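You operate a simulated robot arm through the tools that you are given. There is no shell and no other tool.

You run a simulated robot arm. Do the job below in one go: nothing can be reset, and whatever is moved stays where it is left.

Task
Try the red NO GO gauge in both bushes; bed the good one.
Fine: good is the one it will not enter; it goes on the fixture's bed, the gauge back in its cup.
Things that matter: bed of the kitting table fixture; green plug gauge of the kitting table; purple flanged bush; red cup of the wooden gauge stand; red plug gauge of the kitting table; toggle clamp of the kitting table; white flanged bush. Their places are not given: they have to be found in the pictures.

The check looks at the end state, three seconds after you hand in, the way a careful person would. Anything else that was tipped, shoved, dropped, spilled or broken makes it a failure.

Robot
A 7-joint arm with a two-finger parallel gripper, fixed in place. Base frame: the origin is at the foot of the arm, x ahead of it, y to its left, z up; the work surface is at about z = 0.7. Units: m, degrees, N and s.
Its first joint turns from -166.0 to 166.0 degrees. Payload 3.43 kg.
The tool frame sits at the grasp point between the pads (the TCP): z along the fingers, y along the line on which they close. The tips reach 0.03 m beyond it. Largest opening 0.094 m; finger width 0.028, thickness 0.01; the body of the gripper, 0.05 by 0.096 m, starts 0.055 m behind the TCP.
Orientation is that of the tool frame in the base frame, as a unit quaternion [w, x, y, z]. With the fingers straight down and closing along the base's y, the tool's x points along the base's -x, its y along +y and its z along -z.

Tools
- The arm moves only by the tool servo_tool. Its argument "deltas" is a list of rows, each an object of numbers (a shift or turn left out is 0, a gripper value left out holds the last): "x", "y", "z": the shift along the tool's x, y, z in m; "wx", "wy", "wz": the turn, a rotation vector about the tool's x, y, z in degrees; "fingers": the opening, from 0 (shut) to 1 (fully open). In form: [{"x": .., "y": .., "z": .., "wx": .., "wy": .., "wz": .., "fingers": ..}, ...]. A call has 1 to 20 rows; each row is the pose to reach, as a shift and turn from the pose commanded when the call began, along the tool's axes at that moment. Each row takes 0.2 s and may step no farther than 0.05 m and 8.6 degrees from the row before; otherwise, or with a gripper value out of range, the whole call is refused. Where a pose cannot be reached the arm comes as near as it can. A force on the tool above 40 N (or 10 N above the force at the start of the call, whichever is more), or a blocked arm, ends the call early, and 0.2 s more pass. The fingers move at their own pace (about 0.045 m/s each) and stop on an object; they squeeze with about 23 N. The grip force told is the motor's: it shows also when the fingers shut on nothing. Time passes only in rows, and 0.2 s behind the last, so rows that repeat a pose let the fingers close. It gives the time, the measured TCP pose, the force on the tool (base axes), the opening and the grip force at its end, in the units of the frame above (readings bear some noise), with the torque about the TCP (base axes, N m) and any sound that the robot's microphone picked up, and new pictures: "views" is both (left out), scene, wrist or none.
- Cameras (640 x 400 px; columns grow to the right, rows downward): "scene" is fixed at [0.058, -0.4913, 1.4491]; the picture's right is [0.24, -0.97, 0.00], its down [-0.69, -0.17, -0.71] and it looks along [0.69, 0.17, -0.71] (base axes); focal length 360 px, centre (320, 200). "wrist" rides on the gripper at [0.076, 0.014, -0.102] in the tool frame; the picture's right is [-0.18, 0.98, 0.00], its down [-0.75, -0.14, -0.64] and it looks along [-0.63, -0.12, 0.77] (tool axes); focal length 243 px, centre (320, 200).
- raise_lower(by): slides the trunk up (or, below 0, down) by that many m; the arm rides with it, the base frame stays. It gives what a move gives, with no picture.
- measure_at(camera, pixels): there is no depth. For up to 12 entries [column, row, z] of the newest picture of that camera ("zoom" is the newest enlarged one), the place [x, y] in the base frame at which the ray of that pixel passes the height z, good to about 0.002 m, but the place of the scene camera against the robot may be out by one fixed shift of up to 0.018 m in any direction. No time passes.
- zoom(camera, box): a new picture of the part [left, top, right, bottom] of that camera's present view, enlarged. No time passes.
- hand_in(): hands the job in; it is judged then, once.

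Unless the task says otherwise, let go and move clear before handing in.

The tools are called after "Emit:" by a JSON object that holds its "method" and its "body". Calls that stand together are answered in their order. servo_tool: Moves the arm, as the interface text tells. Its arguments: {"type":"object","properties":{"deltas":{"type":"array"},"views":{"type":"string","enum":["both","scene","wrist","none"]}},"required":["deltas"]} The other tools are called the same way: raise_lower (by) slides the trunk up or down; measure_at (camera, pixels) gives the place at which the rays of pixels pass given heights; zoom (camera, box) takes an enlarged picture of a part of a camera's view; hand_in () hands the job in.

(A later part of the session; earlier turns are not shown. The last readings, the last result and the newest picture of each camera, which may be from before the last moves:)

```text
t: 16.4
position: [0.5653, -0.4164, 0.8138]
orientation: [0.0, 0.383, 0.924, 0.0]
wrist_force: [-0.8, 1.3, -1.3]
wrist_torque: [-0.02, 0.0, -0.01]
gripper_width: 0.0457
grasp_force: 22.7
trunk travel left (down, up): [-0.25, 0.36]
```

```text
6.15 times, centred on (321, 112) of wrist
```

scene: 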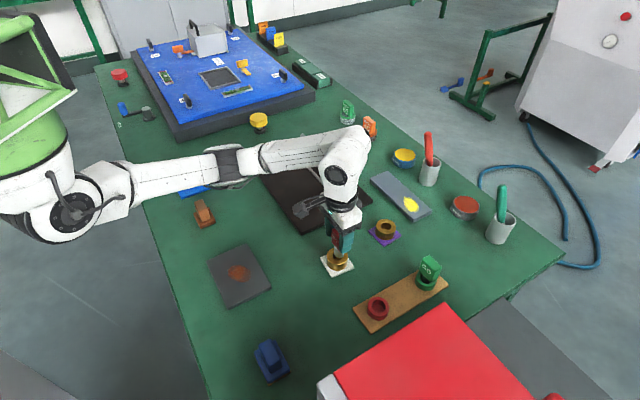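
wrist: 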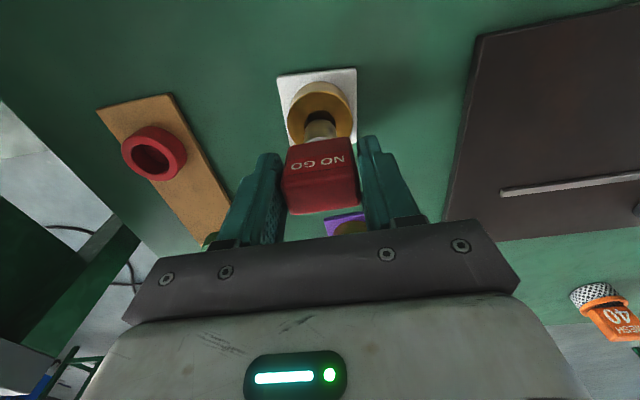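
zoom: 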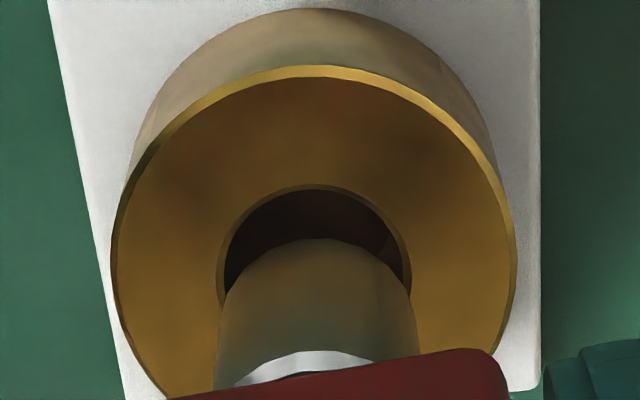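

Emit:
{"method": "measure_at", "body": {"camera": "zoom", "pixels": [[314, 65, 0.728], [112, 240, 0.728], [516, 240, 0.728], [315, 184, 0.728], [218, 280, 0.728], [411, 280, 0.728], [318, 238, 0.744], [318, 238, 0.748], [318, 238, 0.752], [224, 300, 0.748], [413, 300, 0.748]]}}

Emit:
{"method": "measure_at", "body": {"camera": "zoom", "pixels": [[314, 65, 0.734], [112, 240, 0.734], [516, 240, 0.734], [315, 184, 0.734], [218, 280, 0.734], [411, 280, 0.734]]}}

```text
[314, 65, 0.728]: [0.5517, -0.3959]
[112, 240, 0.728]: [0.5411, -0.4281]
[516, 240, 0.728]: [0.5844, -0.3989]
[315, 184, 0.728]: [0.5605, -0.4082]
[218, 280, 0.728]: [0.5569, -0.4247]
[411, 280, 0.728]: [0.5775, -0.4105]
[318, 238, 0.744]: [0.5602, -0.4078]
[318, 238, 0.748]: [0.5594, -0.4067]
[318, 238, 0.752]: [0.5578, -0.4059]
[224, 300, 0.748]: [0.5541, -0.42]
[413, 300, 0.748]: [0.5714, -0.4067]
```

```text
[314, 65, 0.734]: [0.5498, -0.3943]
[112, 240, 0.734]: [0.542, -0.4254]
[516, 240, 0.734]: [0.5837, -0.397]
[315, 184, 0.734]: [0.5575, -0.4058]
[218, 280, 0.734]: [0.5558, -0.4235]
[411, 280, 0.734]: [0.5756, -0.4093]
```

The plug looks within about 1–2 mm of the bore axis. I will nudge 1 mm away from the camera and go down until the plug is only a few millimetres above the bush.

Emit:
{"method": "servo_tool", "body": {"deltas": [{"x": -0.001, "z": 0.004}, {"x": -0.001, "z": 0.008}, {"x": -0.001, "z": 0.013}, {"x": -0.001, "z": 0.013}], "views": "both"}}

Emit:
{"method": "zoom", "body": {"camera": "wrist", "box": [285, 80, 357, 145]}}

Emit:
{"method": "zoom", "body": {"camera": "scene", "box": [315, 225, 365, 280]}}

```text
t: 17.4
position: [0.5645, -0.4167, 0.8002]
orientation: [0.0, 0.381, 0.924, 0.0]
wrist_force: [2.3, -0.2, 18.5]
wrist_torque: [-0.17, -0.17, 0.03]
gripper_width: 0.0458
grasp_force: 22.7
trunk travel left (down, up): [-0.25, 0.36]
```

scene: 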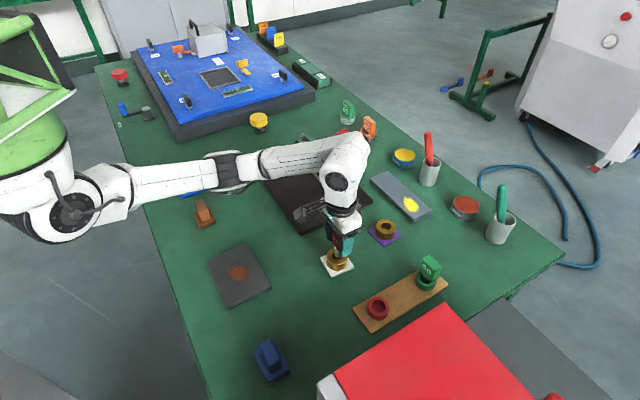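
wrist: 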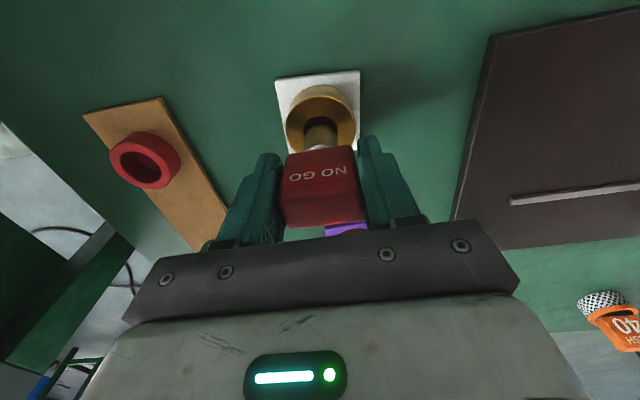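

```text
6.15 times, centred on (321, 112) of wrist
```

zoom: 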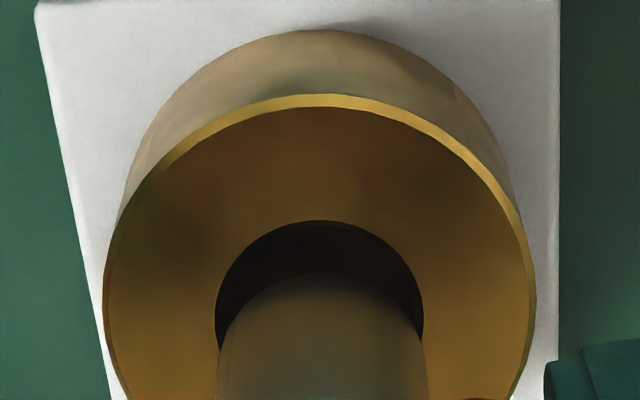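

```text
7.27 times, centred on (340, 252) of scene
```

zoom: 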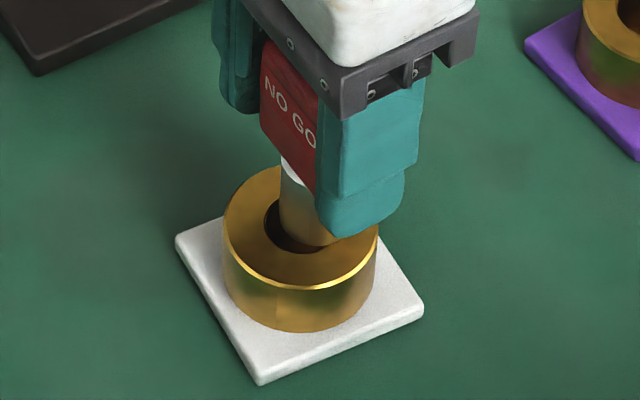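

The plug touched the bush early, with 18.5 N at TCP z 0.800. In the wrist zoom the bore crescent (row 220) lies well on the camera side of the plug edge (row 273), so the plug is sitting on the far rim, not centred, and the bush top is higher than I took it. I will lift off and check the gauge in the hand.

Emit:
{"method": "servo_tool", "body": {"deltas": [{"z": -0.005}, {"z": -0.012}, {"z": -0.02}, {"z": -0.02}]}}

Emit:
{"method": "zoom", "body": {"camera": "wrist", "box": [220, 50, 420, 240]}}

Emit:
{"method": "zoom", "body": {"camera": "scene", "box": [300, 200, 380, 280]}}

```text
t: 18.4
position: [0.5659, -0.4167, 0.8196]
orientation: [0.0, 0.383, 0.924, 0.001]
wrist_force: [-0.9, -0.3, -2.1]
wrist_torque: [0.02, 0.01, -0.01]
gripper_width: 0.0458
grasp_force: 22.5
trunk travel left (down, up): [-0.25, 0.36]
```

scene: 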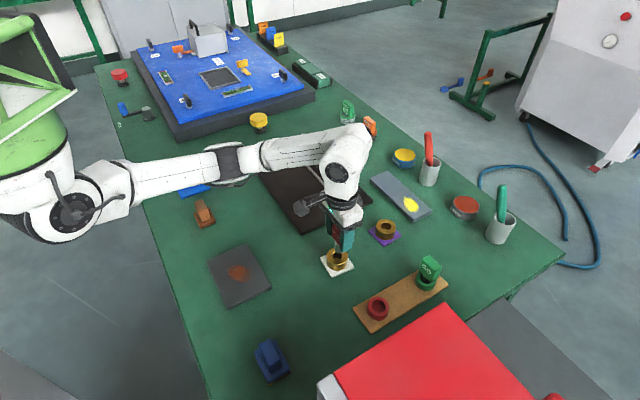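
wrist: 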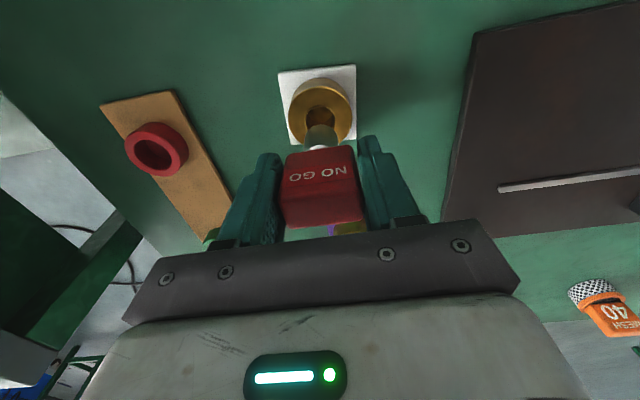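

```text
2.11 times, centred on (320, 145) of wrist
```

zoom: 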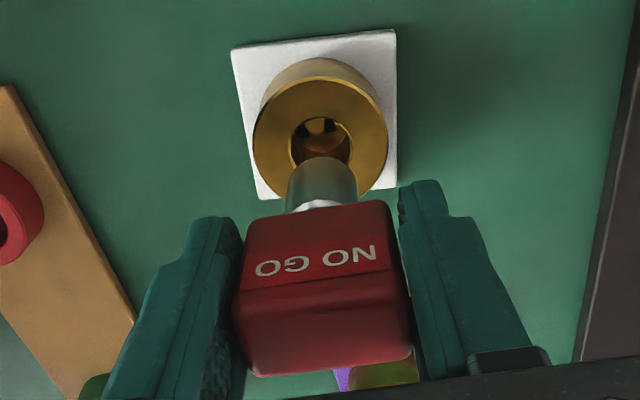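

```text
5.00 times, centred on (340, 240) of scene
```

zoom: 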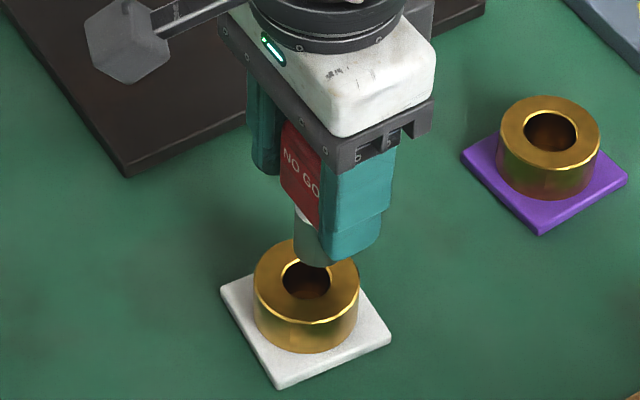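

The gauge slid up about 9 mm in the hand but is still held firmly. The contact picture gives the plug 5–6 mm too far from the camera. I will shift 5.4 mm toward the camera and 0.8 mm sideways, then go down to a few millimetres above contact height to compare edges.

Emit:
{"method": "servo_tool", "body": {"deltas": [{"x": 0.0054, "y": 0.0008, "z": 0.0}, {"x": 0.0054, "y": 0.0008, "z": 0.008}, {"x": 0.0054, "y": 0.0008, "z": 0.014}, {"x": 0.0054, "y": 0.0008, "z": 0.014}]}}

Emit:
{"method": "zoom", "body": {"camera": "wrist", "box": [285, 80, 357, 145]}}

Emit:
{"method": "zoom", "body": {"camera": "scene", "box": [315, 225, 365, 280]}}

```text
t: 19.4
position: [0.5631, -0.4112, 0.8046]
orientation: [0.0, 0.383, 0.924, 0.0]
wrist_force: [0.3, -0.5, -1.2]
wrist_torque: [0.01, 0.01, 0.0]
gripper_width: 0.0459
grasp_force: 23.3
trunk travel left (down, up): [-0.25, 0.36]
```

scene: 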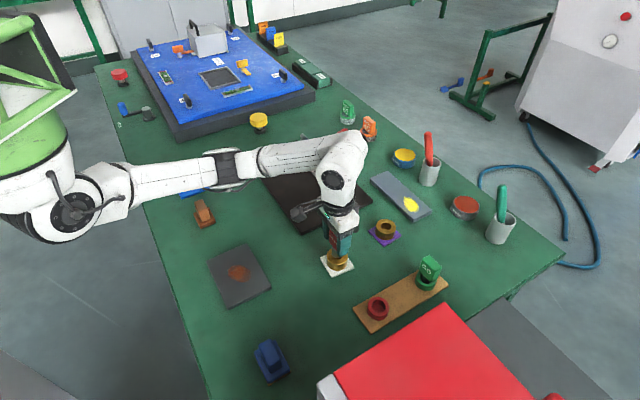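
wrist: 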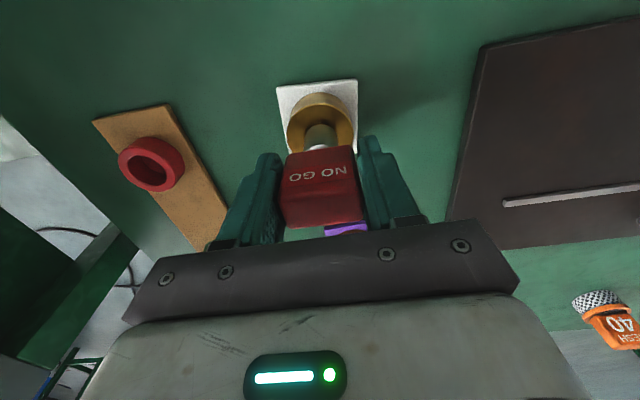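

```text
6.15 times, centred on (321, 112) of wrist
```

zoom: 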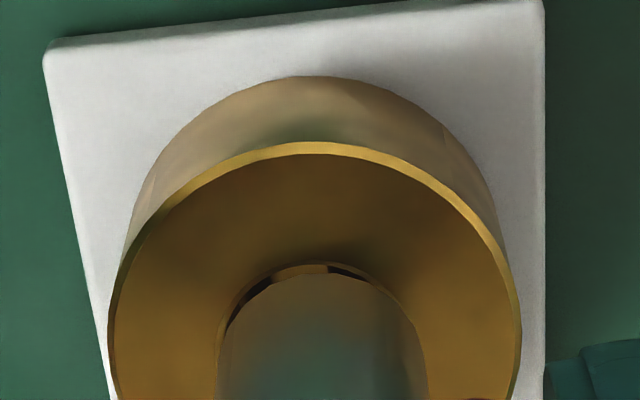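

```text
7.27 times, centred on (340, 252) of scene
```

zoom: 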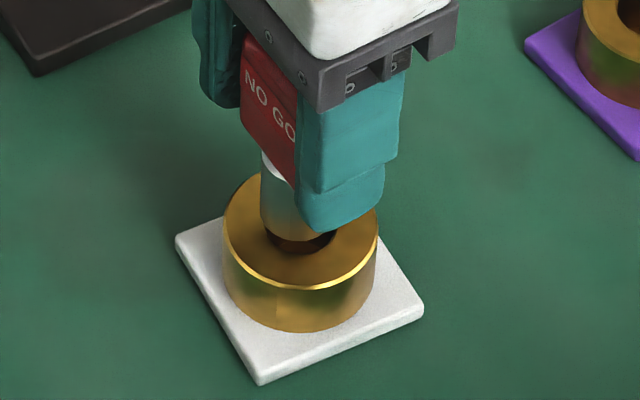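

The plug is now nearly over the bore: the near edges are at zoom rows 274 (plug) and 263 (bore), and the centres at columns 322 and about 315. I will apply a last correction of about 1 mm and go down 2 mm to check.

Emit:
{"method": "servo_tool", "body": {"deltas": [{"x": -0.0006, "y": -0.001, "z": 0.0}, {"x": -0.0006, "y": -0.001, "z": 0.002}, {"x": -0.0006, "y": -0.001, "z": 0.003}, {"x": -0.0006, "y": -0.001, "z": 0.003}]}}

Emit:
{"method": "zoom", "body": {"camera": "wrist", "box": [285, 80, 357, 145]}}

Emit:
{"method": "zoom", "body": {"camera": "scene", "box": [315, 225, 365, 280]}}

```text
t: 20.4
position: [0.5618, -0.4123, 0.8031]
orientation: [0.0, 0.383, 0.924, 0.0]
wrist_force: [-0.6, 0.0, -0.7]
wrist_torque: [-0.01, -0.01, 0.0]
gripper_width: 0.0458
grasp_force: 23.4
trunk travel left (down, up): [-0.25, 0.36]
```

scene: 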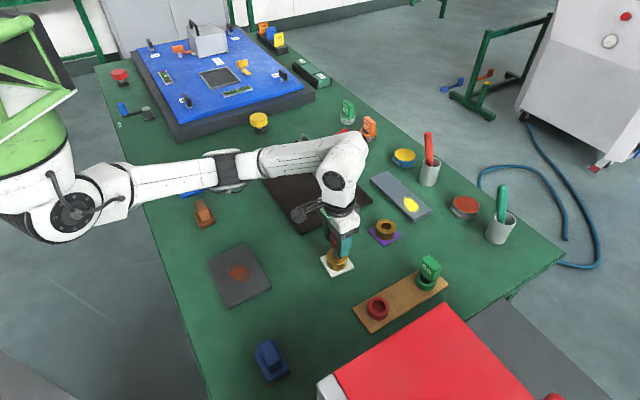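
wrist: 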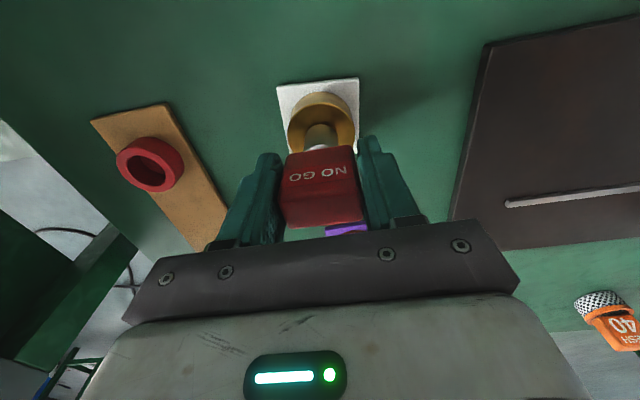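

```text
6.15 times, centred on (321, 112) of wrist
```

zoom: 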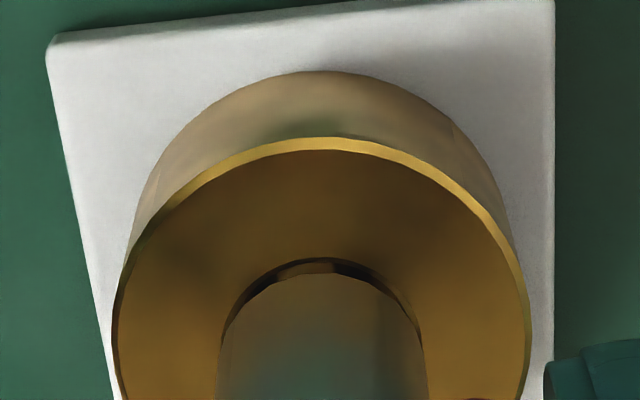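

```text
7.27 times, centred on (340, 252) of scene
```

zoom: 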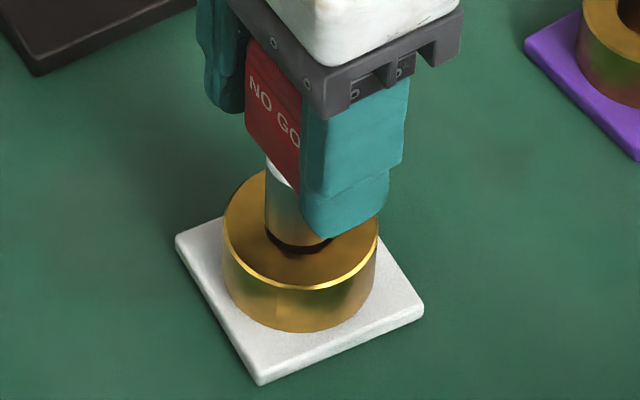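

Laterally the plug (column 322) and the bush (column 322) now coincide, and in depth they are within half a millimetre. I will press down gently in 1 mm steps and watch the force.

Emit:
{"method": "servo_tool", "body": {"deltas": [{"x": 0.0003, "z": 0.001}, {"x": 0.0003, "z": 0.002}, {"x": 0.0003, "z": 0.003}, {"x": 0.0003, "z": 0.004}], "views": "wrist"}}

Emit:
{"method": "zoom", "body": {"camera": "wrist", "box": [285, 80, 357, 145]}}

```text
t: 21.4
position: [0.5624, -0.4122, 0.7992]
orientation: [0.0, 0.383, 0.924, 0.0]
wrist_force: [-1.4, 2.9, 10.5]
wrist_torque: [0.2, 0.06, 0.0]
gripper_width: 0.0459
grasp_force: 23.3
trunk travel left (down, up): [-0.25, 0.36]
```

wrist: 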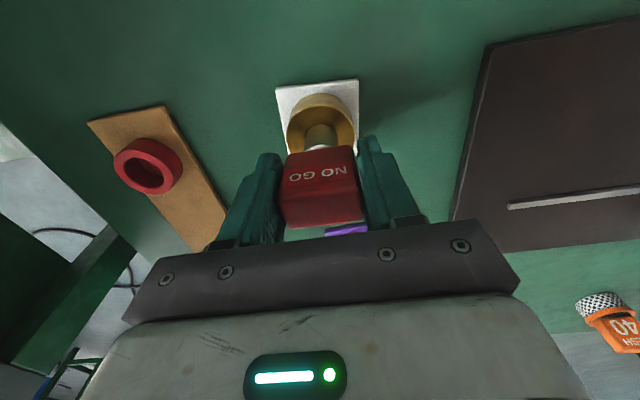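

```text
6.15 times, centred on (321, 112) of wrist
```

zoom: 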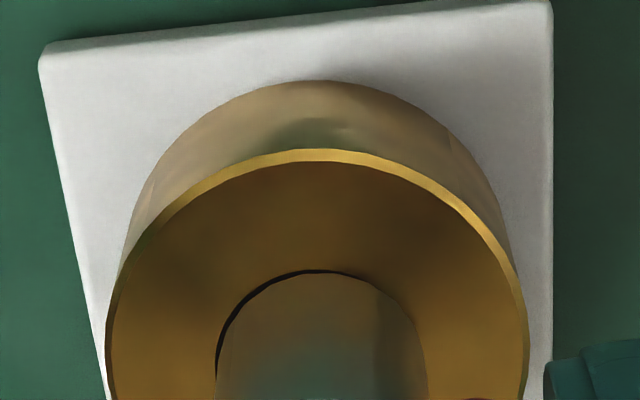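

Contact came with 10.5 N at the same height as before, and in the zoom the plug covers the bore almost exactly, with only a thin crescent left at (225,330). It does not enter. To be sure this isn't misalignment, I will lift 2 mm, shift about 0.4 mm toward the crescent, and press again.

Emit:
{"method": "servo_tool", "body": {"deltas": [{"z": -0.002}, {"x": 0.00035, "y": -0.00025, "z": -0.003}, {"x": 0.00035, "y": -0.00025, "z": -0.002}, {"x": 0.00035, "y": -0.00025, "z": -0.001}, {"x": 0.00035, "y": -0.00025, "z": 0.0}, {"x": 0.00035, "y": -0.00025, "z": 0.0008}], "views": "both"}}

Emit:
{"method": "zoom", "body": {"camera": "wrist", "box": [285, 80, 357, 145]}}

Emit:
{"method": "zoom", "body": {"camera": "scene", "box": [315, 225, 365, 280]}}

```text
t: 22.8
position: [0.5618, -0.4136, 0.7996]
orientation: [0.001, 0.382, 0.924, -0.001]
wrist_force: [1.5, -0.5, 9.0]
wrist_torque: [0.06, -0.02, -0.03]
gripper_width: 0.0458
grasp_force: 22.9
trunk travel left (down, up): [-0.25, 0.36]
```

scene: 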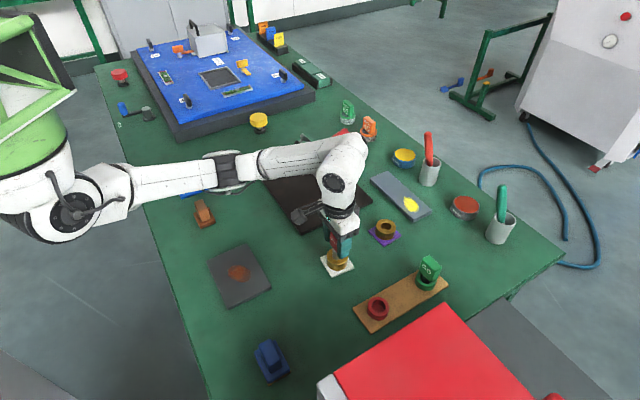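
wrist: 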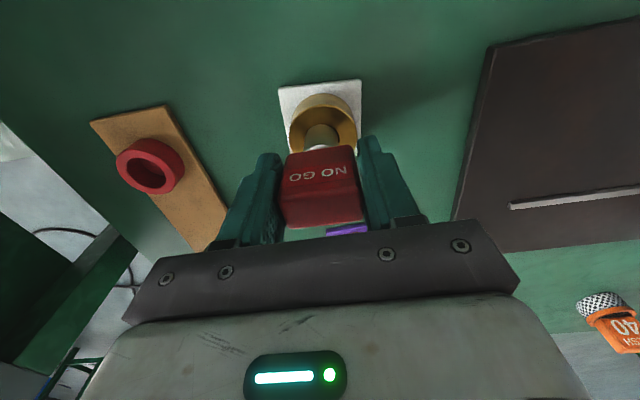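

```text
6.15 times, centred on (321, 112) of wrist
```

zoom: 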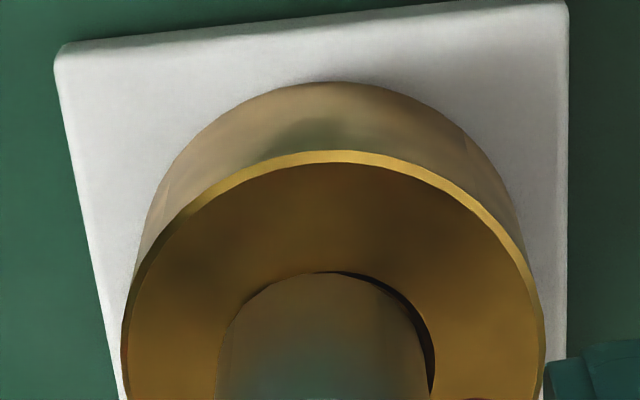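

```text
7.27 times, centred on (340, 252) of scene
```

zoom: 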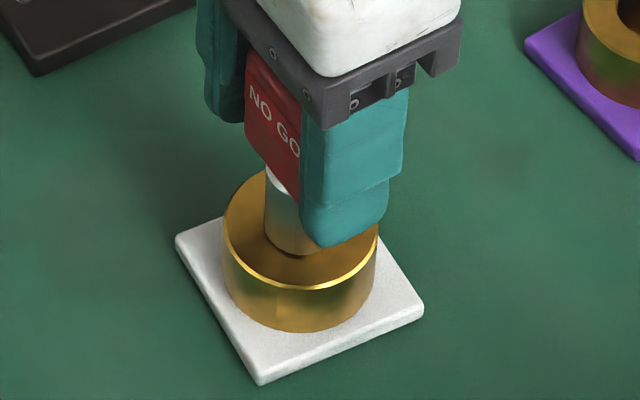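

Now the thin crescent is on the right side (430,350), and it still does not enter, with 9 N at the same height. The plug silhouette (about 211 px) looks slightly wider than the bore (about 207 px). I will try once more between these two positions.

Emit:
{"method": "servo_tool", "body": {"deltas": [{"z": -0.002}, {"x": -0.0001, "y": 0.0006, "z": -0.003}, {"x": -0.0001, "y": 0.0006, "z": -0.003}, {"x": -0.0001, "y": 0.0006, "z": -0.002}, {"x": -0.0001, "y": 0.0006, "z": -0.001}, {"x": -0.0001, "y": 0.0006, "z": 0.0}, {"x": -0.0001, "y": 0.0006, "z": 0.0008}], "views": "wrist"}}

Emit:
{"method": "zoom", "body": {"camera": "wrist", "box": [285, 80, 357, 145]}}

```text
t: 24.4
position: [0.5616, -0.4124, 0.7991]
orientation: [0.0, 0.383, 0.924, -0.002]
wrist_force: [-0.4, -2.4, 19.3]
wrist_torque: [-0.13, -0.1, -0.02]
gripper_width: 0.0457
grasp_force: 22.6
trunk travel left (down, up): [-0.25, 0.36]
```

wrist: 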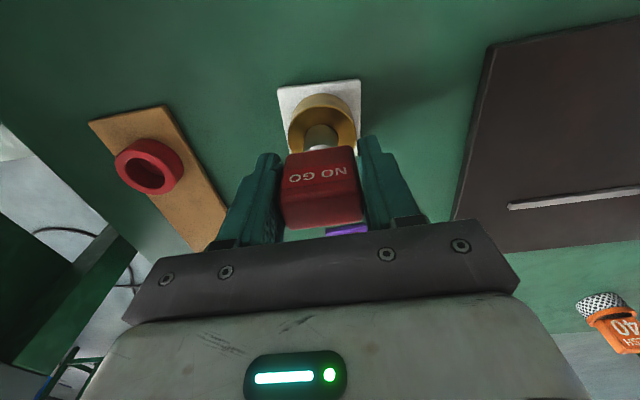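

```text
6.15 times, centred on (321, 112) of wrist
```

zoom: 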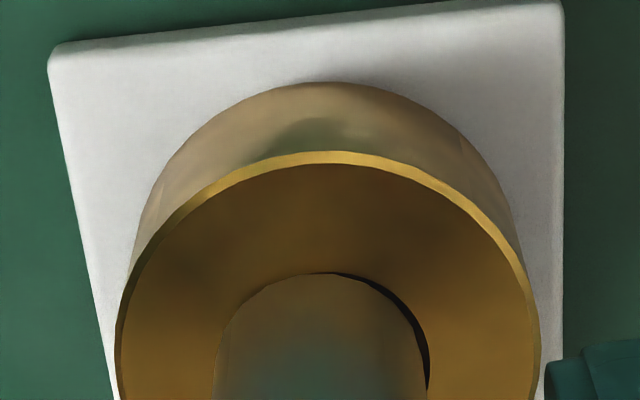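

At 19.3 N the plug still sits on the white bush with the same height and only a sliver of crescent, so the red gauge does not enter the white bush. Before carrying it to the purple one, I will check where the tall cups at scene (430,185) and (500,240) stand.

Emit:
{"method": "servo_tool", "body": {"deltas": [{"z": -0.005}, {"z": -0.015}, {"z": -0.05}, {"z": -0.09}, {"z": -0.1236}, {"z": -0.1236}], "views": "both"}}

Emit:
{"method": "measure_at", "body": {"camera": "scene", "pixels": [[430, 184, 0.7], [428, 134, 0.8], [428, 134, 0.85], [428, 134, 0.9], [500, 240, 0.7], [502, 188, 0.8], [502, 188, 0.85], [385, 225, 0.745]]}}

Emit:
{"method": "zoom", "body": {"camera": "wrist", "box": [200, 20, 440, 240]}}

```text
t: 25.8
position: [0.5616, -0.4149, 0.9191]
orientation: [0.0, 0.382, 0.924, -0.001]
wrist_force: [0.2, 0.6, -1.5]
wrist_torque: [0.01, 0.02, 0.0]
gripper_width: 0.0457
grasp_force: 23.1
trunk travel left (down, up): [-0.25, 0.36]
```

scene: 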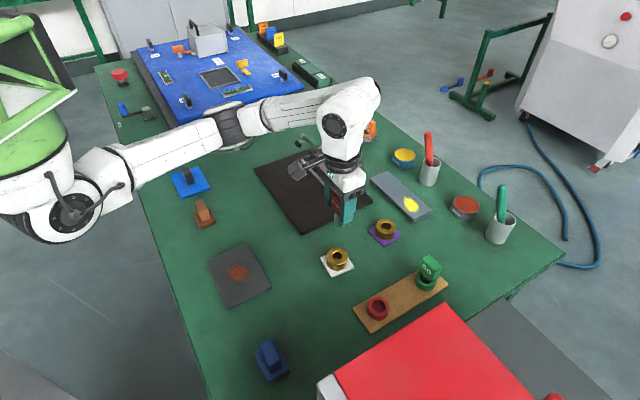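
wrist: 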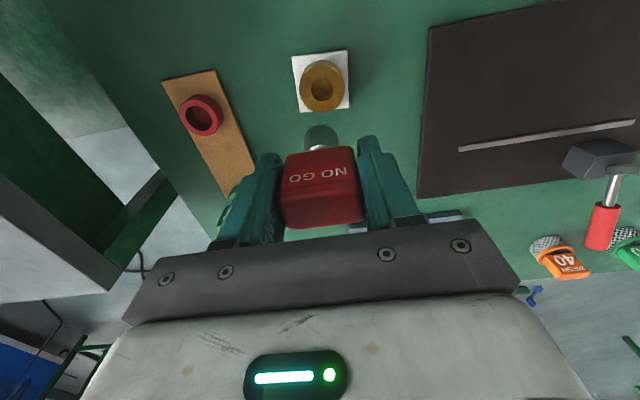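

```text
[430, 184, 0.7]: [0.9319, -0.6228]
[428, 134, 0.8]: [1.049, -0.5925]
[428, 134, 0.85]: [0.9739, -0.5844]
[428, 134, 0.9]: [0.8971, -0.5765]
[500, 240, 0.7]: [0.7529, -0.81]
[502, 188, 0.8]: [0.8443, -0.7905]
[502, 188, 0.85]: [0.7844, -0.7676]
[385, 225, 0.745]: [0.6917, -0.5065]
```

```text
1.82 times, centred on (320, 130) of wrist
```

zoom: 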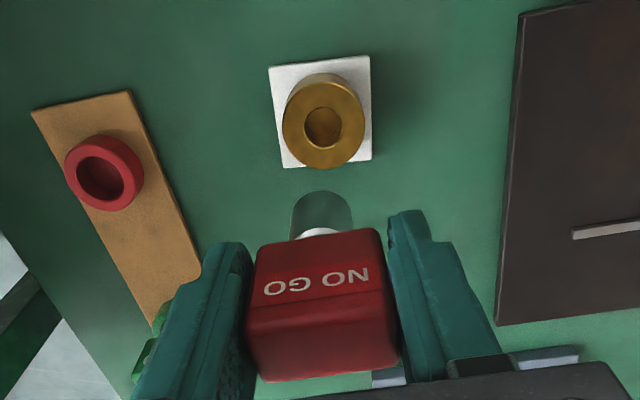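

The tall cups stand near (0.92,-0.63) and (0.74,-0.82), well away from the purple bush, which I estimate at (0.6795,-0.515). I will carry the gauge over it at a safe height.

Emit:
{"method": "servo_tool", "body": {"deltas": [{"x": -0.031, "y": 0.0022}, {"x": -0.062, "y": 0.0044}, {"x": -0.093, "y": 0.0066}, {"x": -0.124, "y": 0.0088}, {"x": -0.1541, "y": 0.011, "z": 0.01}, {"x": -0.1541, "y": 0.011, "z": 0.02}, {"x": -0.1541, "y": 0.011, "z": 0.02}]}}

Emit:
{"method": "zoom", "body": {"camera": "wrist", "box": [282, 45, 362, 145]}}

Emit:
{"method": "zoom", "body": {"camera": "scene", "box": [340, 170, 430, 260]}}

```text
t: 27.4
position: [0.6788, -0.5136, 0.9032]
orientation: [0.001, 0.383, 0.924, 0.0]
wrist_force: [-0.5, 0.0, -0.5]
wrist_torque: [-0.03, 0.01, 0.0]
gripper_width: 0.0457
grasp_force: 23.5
trunk travel left (down, up): [-0.25, 0.36]
```

scene: 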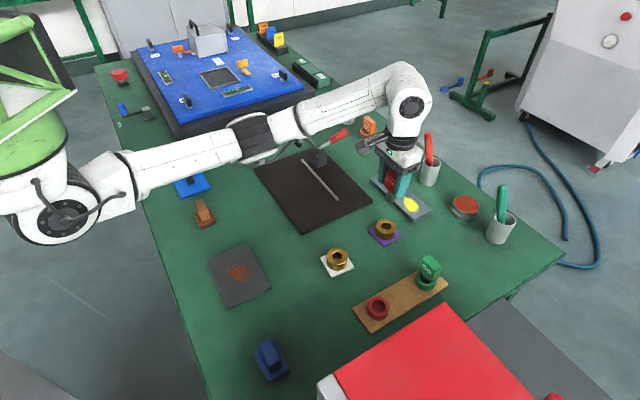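
wrist: 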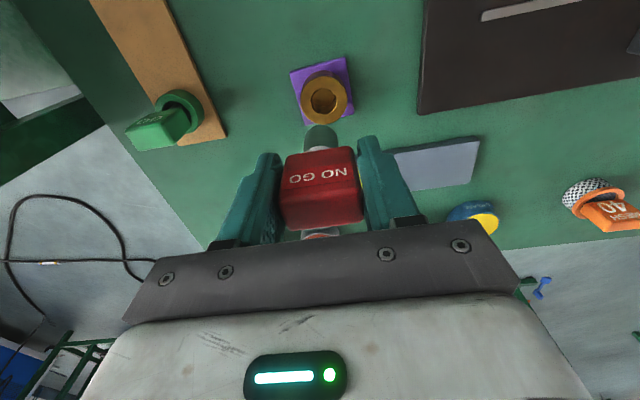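

```text
4.00 times, centred on (322, 95) of wrist
```

zoom: 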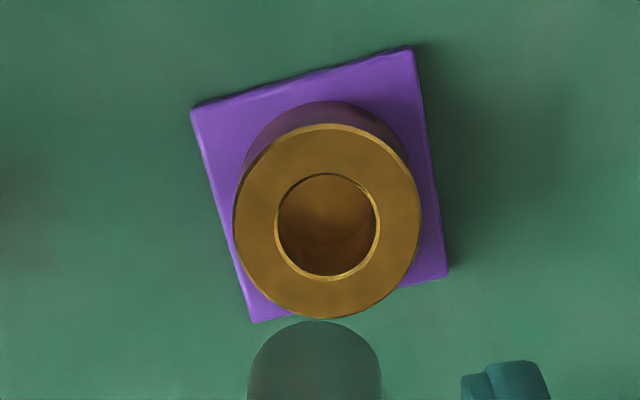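

```text
4.44 times, centred on (385, 215) of scene
```

zoom: 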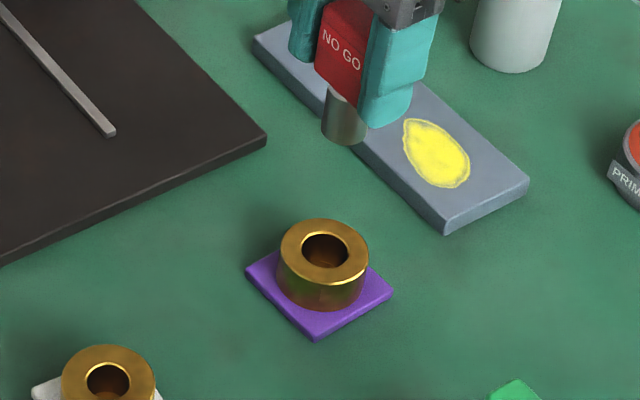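

The purple bore is clearly larger, about 107 px of a 188 px outer diameter against 92 of 192 on the white one. I will measure its centre at z ≈ 0.743, the top height found from the white bush.

Emit:
{"method": "measure_at", "body": {"camera": "zoom", "pixels": [[233, 221, 0.743], [421, 221, 0.743], [327, 123, 0.743], [327, 319, 0.743], [274, 227, 0.743], [381, 227, 0.743], [328, 172, 0.743], [328, 281, 0.743], [192, 110, 0.705], [412, 47, 0.705], [447, 278, 0.705], [255, 323, 0.705]]}}

```text
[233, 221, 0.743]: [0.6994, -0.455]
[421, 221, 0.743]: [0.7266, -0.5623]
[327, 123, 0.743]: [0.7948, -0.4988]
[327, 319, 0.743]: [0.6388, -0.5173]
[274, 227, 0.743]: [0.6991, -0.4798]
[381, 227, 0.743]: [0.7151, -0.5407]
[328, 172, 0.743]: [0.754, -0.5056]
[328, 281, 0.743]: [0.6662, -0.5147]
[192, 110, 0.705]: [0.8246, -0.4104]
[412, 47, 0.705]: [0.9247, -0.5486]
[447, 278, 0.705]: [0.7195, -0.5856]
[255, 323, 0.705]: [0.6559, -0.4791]
```

That used the newer scene zoom by mistake. I will redo the measurement in the wrist picture with the converted pixels.

Emit:
{"method": "measure_at", "body": {"camera": "wrist", "pixels": [[300.25, 100.25, 0.743], [347.25, 100.25, 0.743], [323.75, 75.75, 0.743], [323.75, 124.75, 0.743], [310.5, 101.75, 0.743], [337.25, 101.75, 0.743], [324, 88, 0.743], [324, 115.25, 0.743], [290, 72.5, 0.708], [345, 56.75, 0.708], [353.75, 114.5, 0.708], [305.75, 125.75, 0.708]]}}

```text
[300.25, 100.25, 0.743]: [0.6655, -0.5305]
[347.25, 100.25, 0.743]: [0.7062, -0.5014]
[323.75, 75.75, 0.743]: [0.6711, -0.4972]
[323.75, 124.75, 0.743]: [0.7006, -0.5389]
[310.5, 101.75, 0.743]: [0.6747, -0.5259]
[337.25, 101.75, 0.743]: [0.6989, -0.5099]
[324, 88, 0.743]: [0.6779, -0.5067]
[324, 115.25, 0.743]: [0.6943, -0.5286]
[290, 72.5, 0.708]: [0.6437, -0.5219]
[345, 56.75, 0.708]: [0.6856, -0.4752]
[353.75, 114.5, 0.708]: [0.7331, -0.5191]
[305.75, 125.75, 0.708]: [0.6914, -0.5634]
```

The purple bush's axis is at about (0.686,-0.5174). Applying the small offset seen on the white bush, I will centre over it and go down to roughly 1 cm above contact.

Emit:
{"method": "servo_tool", "body": {"deltas": [{"x": -0.0068, "y": 0.002, "z": 0.0}, {"x": -0.0068, "y": 0.002, "z": 0.04}, {"x": -0.0068, "y": 0.002, "z": 0.07}, {"x": -0.0068, "y": 0.002, "z": 0.09}, {"x": -0.0068, "y": 0.002, "z": 0.09}]}}

Emit:
{"method": "zoom", "body": {"camera": "scene", "box": [360, 190, 410, 250]}}

Emit:
{"method": "zoom", "body": {"camera": "wrist", "box": [285, 80, 357, 145]}}

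```text
t: 28.6
position: [0.6848, -0.5151, 0.8107]
orientation: [0.0, 0.382, 0.924, 0.0]
wrist_force: [0.5, 0.0, -1.2]
wrist_torque: [0.02, 0.01, 0.0]
gripper_width: 0.0461
grasp_force: 23.1
trunk travel left (down, up): [-0.25, 0.36]
```

scene: 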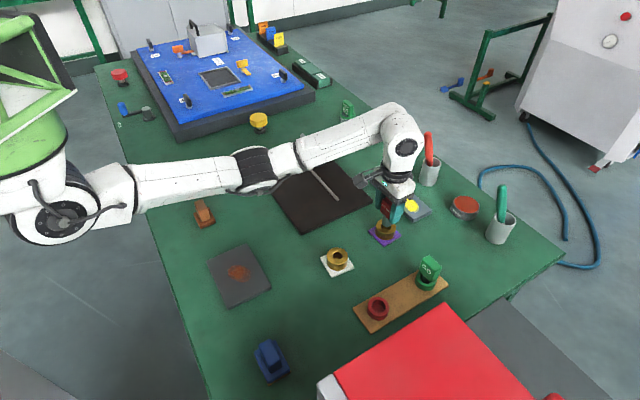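
wrist: 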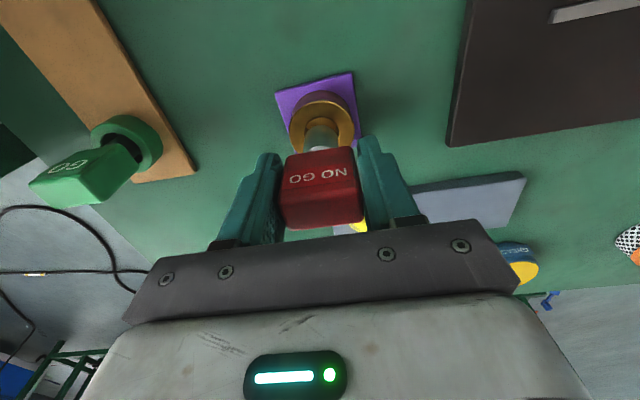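

```text
6.67 times, centred on (385, 220) of scene
```

zoom: 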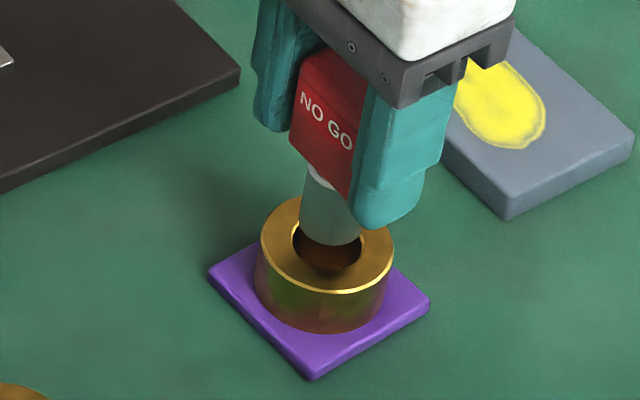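

```text
6.15 times, centred on (321, 112) of wrist
```

zoom: 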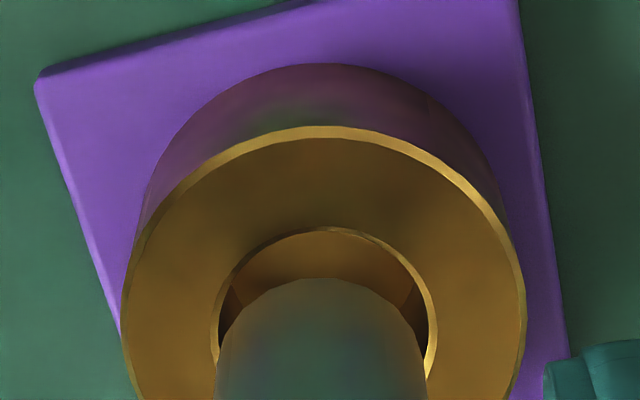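

The plug sits over the bore with visible clearance all round: bore columns 210–437, plug 217–428. I will lower in small steps past the earlier contact height and check the force.

Emit:
{"method": "servo_tool", "body": {"deltas": [{"x": -0.0005, "y": 0.0002, "z": 0.004}, {"x": -0.0005, "y": 0.0002, "z": 0.007}, {"x": -0.0005, "y": 0.0002, "z": 0.01}, {"x": -0.0005, "y": 0.0002, "z": 0.012}, {"x": -0.0005, "y": 0.0002, "z": 0.014}, {"x": -0.0005, "y": 0.0002, "z": 0.016}, {"x": -0.0005, "y": 0.0002, "z": 0.018}]}}

Emit:
{"method": "zoom", "body": {"camera": "wrist", "box": [285, 80, 357, 145]}}

```text
t: 30.2
position: [0.6847, -0.516, 0.7935]
orientation: [0.001, 0.382, 0.924, 0.0]
wrist_force: [-0.2, -0.2, -2.1]
wrist_torque: [-0.01, 0.0, 0.01]
gripper_width: 0.0458
grasp_force: 23.5
trunk travel left (down, up): [-0.25, 0.36]
```

scene: 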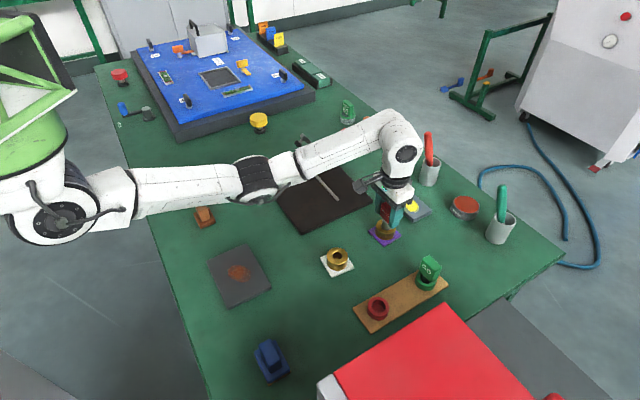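
wrist: 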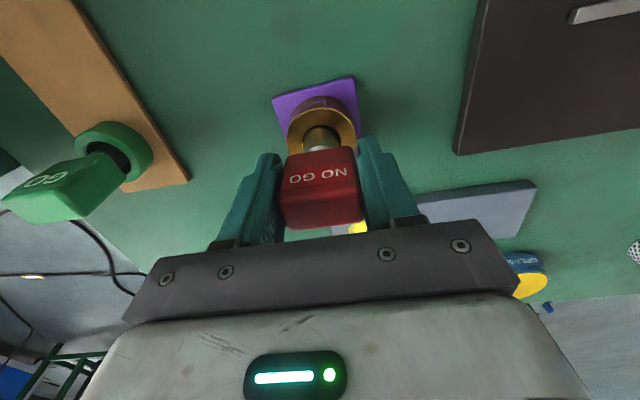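

```text
6.15 times, centred on (321, 112) of wrist
```

zoom: 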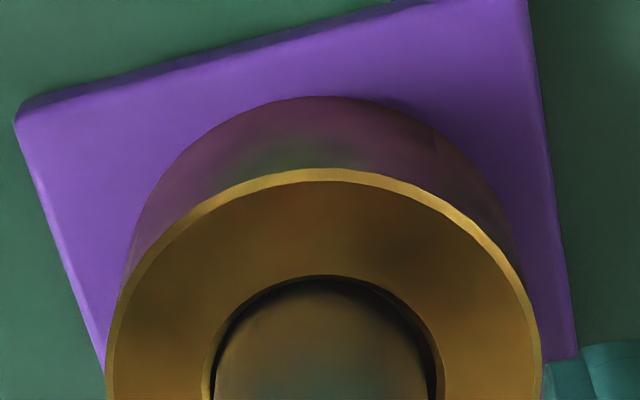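

The force is still about zero at TCP z 0.793, below the height where it stopped on the white bush, and the plug is visible inside the purple bore. I will go 10 mm deeper to confirm.

Emit:
{"method": "servo_tool", "body": {"deltas": [{"z": 0.002}, {"z": 0.004}, {"z": 0.006}, {"z": 0.008}, {"z": 0.01}]}}

Emit:
{"method": "zoom", "body": {"camera": "scene", "box": [360, 190, 410, 250]}}

Emit:
{"method": "zoom", "body": {"camera": "wrist", "box": [285, 80, 357, 145]}}

```text
t: 31.4
position: [0.6849, -0.5163, 0.7826]
orientation: [0.0, 0.383, 0.924, 0.0]
wrist_force: [-0.3, 0.4, -0.5]
wrist_torque: [0.02, -0.03, -0.01]
gripper_width: 0.0458
grasp_force: 23.0
trunk travel left (down, up): [-0.25, 0.36]
```

scene: 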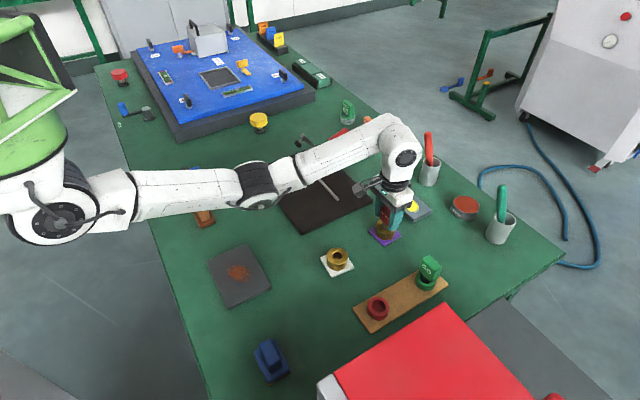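
wrist: 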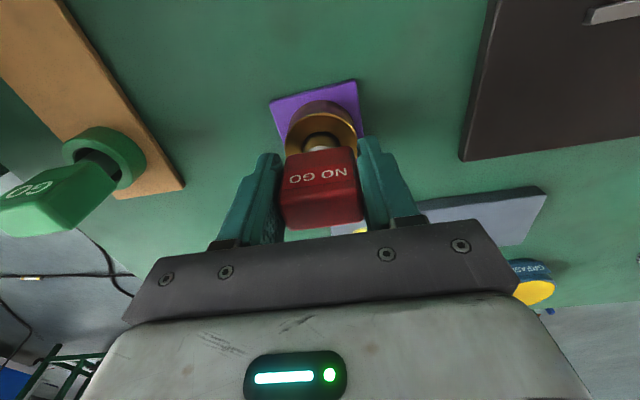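

```text
6.67 times, centred on (385, 220) of scene
```

zoom: 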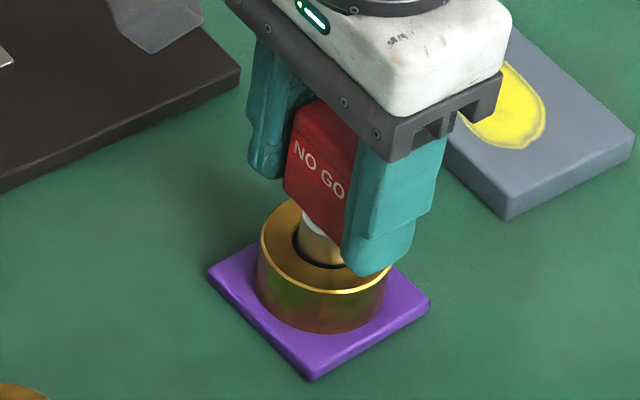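

```text
6.15 times, centred on (321, 112) of wrist
```

zoom: 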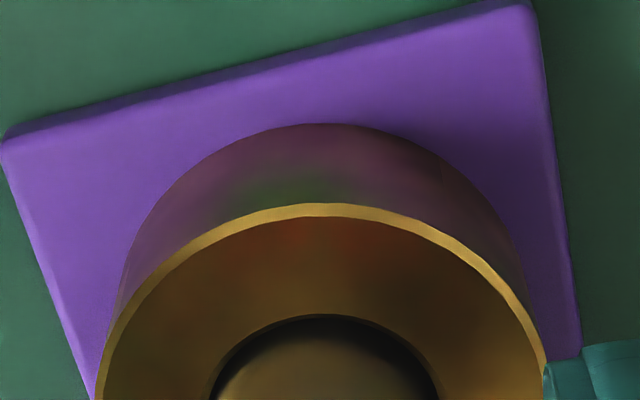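

The plug went about 15 mm into the purple bore with no force, so the gauge enters purple and the white bush is the good one. I will draw it out straight up and carry it back over the red cup.

Emit:
{"method": "servo_tool", "body": {"deltas": [{"z": -0.01}, {"z": -0.025}, {"z": -0.05}, {"z": -0.09}, {"z": -0.138}, {"x": 0.026, "y": -0.028, "z": -0.138}, {"x": 0.052, "y": -0.056, "z": -0.138}, {"x": 0.078, "y": -0.084, "z": -0.138}, {"x": 0.104, "y": -0.112, "z": -0.138}, {"x": 0.13, "y": -0.14, "z": -0.138}, {"x": 0.1565, "y": -0.1676, "z": -0.138}, {"x": 0.1565, "y": -0.1676, "z": -0.118}, {"x": 0.1565, "y": -0.1676, "z": -0.118}]}}

Emit:
{"method": "zoom", "body": {"camera": "scene", "box": [340, 180, 450, 330]}}

Emit:
{"method": "zoom", "body": {"camera": "wrist", "box": [282, 45, 362, 145]}}

```text
t: 34.2
position: [0.4551, -0.5238, 0.8983]
orientation: [0.0, 0.383, 0.924, 0.0]
wrist_force: [0.2, -0.2, -1.8]
wrist_torque: [0.0, 0.0, 0.03]
gripper_width: 0.0458
grasp_force: 22.5
trunk travel left (down, up): [-0.25, 0.36]
```

scene: 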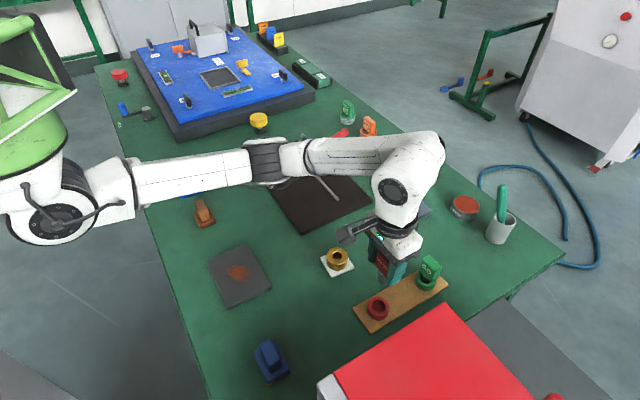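
wrist: 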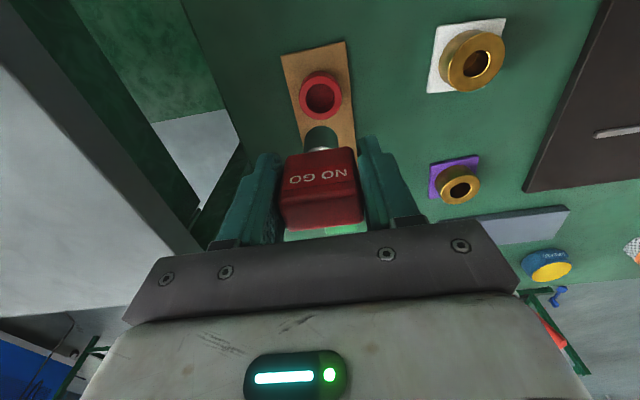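

```text
2.67 times, centred on (395, 255) of scene
```

zoom: 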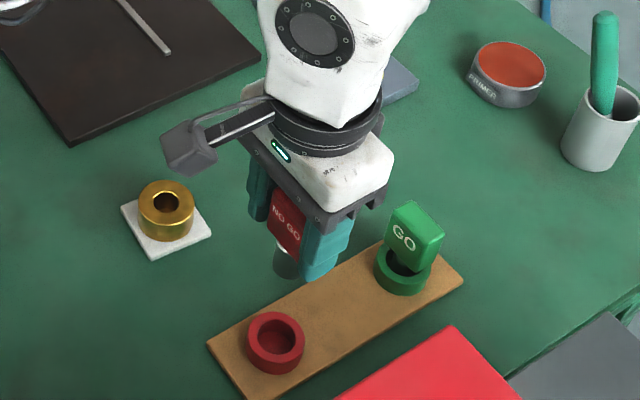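

```text
4.00 times, centred on (322, 95) of wrist
```

zoom: 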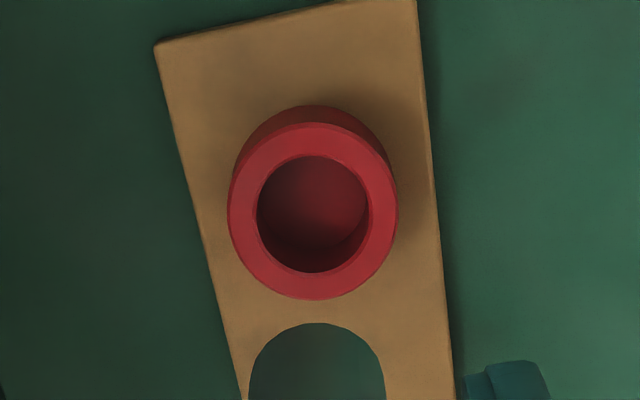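

The red cup is in clear view in the wrist picture at (320,98), with a wide hole. I will measure its centre before lowering the gauge.

Emit:
{"method": "measure_at", "body": {"camera": "wrist", "pixels": [[298.75, 97.75, 0.735], [341.5, 97.75, 0.735], [320.25, 75.5, 0.735], [320.25, 120, 0.735], [306, 98.5, 0.735], [334, 98.5, 0.735], [320.25, 83.75, 0.735], [320.25, 113.25, 0.735], [320.25, 98, 0.735], [320.25, 98, 0.74], [320.25, 98, 0.745]]}}

```text
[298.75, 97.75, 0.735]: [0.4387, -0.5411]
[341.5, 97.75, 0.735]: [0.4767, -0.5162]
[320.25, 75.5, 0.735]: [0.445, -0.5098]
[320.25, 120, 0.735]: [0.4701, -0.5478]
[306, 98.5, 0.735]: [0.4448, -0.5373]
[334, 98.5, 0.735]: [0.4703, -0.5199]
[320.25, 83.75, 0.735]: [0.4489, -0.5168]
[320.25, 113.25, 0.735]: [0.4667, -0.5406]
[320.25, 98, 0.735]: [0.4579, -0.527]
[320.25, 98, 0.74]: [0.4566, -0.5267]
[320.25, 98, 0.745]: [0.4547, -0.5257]
```

The cup centre is roughly (0.457,-0.528), within about 2 mm of the plug axis, and the hole is about 31 mm wide for a 24 mm plug. I will correct slightly and go down until the plug is about 1.5 cm above the rim.

Emit:
{"method": "servo_tool", "body": {"deltas": [{"x": -0.001, "y": -0.0013, "z": 0.0}, {"x": -0.001, "y": -0.0013, "z": 0.04}, {"x": -0.001, "y": -0.0013, "z": 0.07}, {"x": -0.001, "y": -0.0013, "z": 0.09}, {"x": -0.001, "y": -0.0013, "z": 0.09}]}}

Emit:
{"method": "zoom", "body": {"camera": "scene", "box": [350, 240, 430, 330]}}

Emit:
{"method": "zoom", "body": {"camera": "wrist", "box": [285, 80, 357, 145]}}

```text
t: 35.4
position: [0.4556, -0.5233, 0.8091]
orientation: [0.0, 0.382, 0.924, 0.0]
wrist_force: [0.1, 0.9, -0.7]
wrist_torque: [0.01, -0.01, -0.03]
gripper_width: 0.0458
grasp_force: 23.3
trunk travel left (down, up): [-0.25, 0.36]
```

scene: 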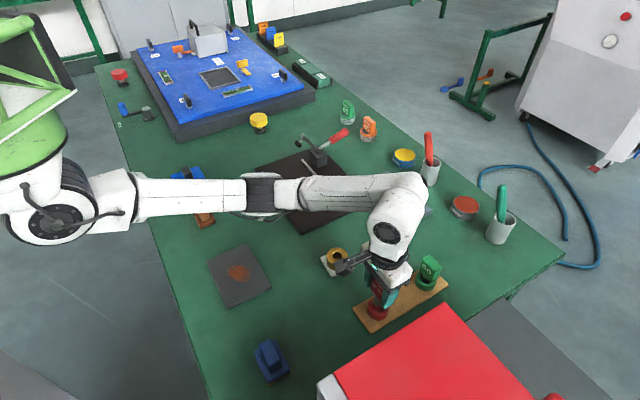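
wrist: 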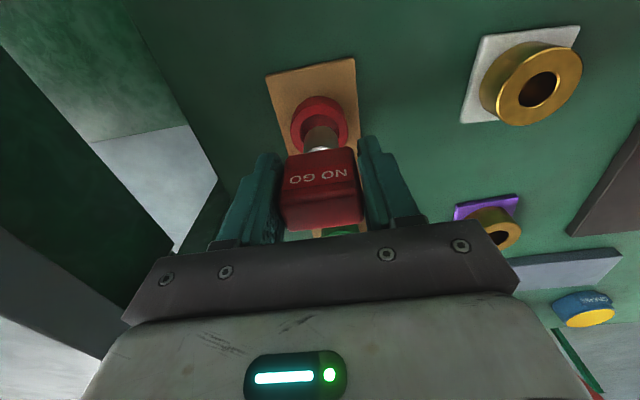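

```text
4.44 times, centred on (390, 285) of scene
```

zoom: 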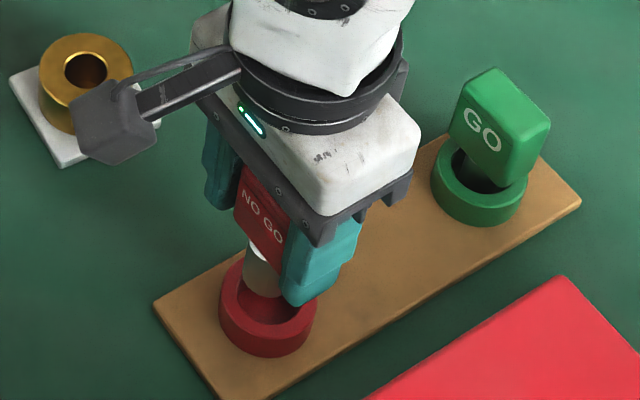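

```text
6.15 times, centred on (321, 112) of wrist
```

zoom: 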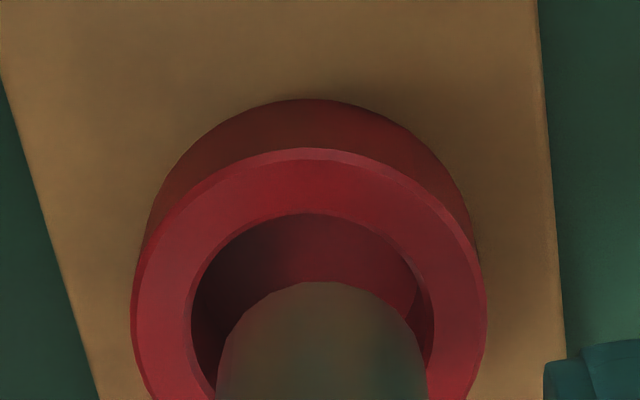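

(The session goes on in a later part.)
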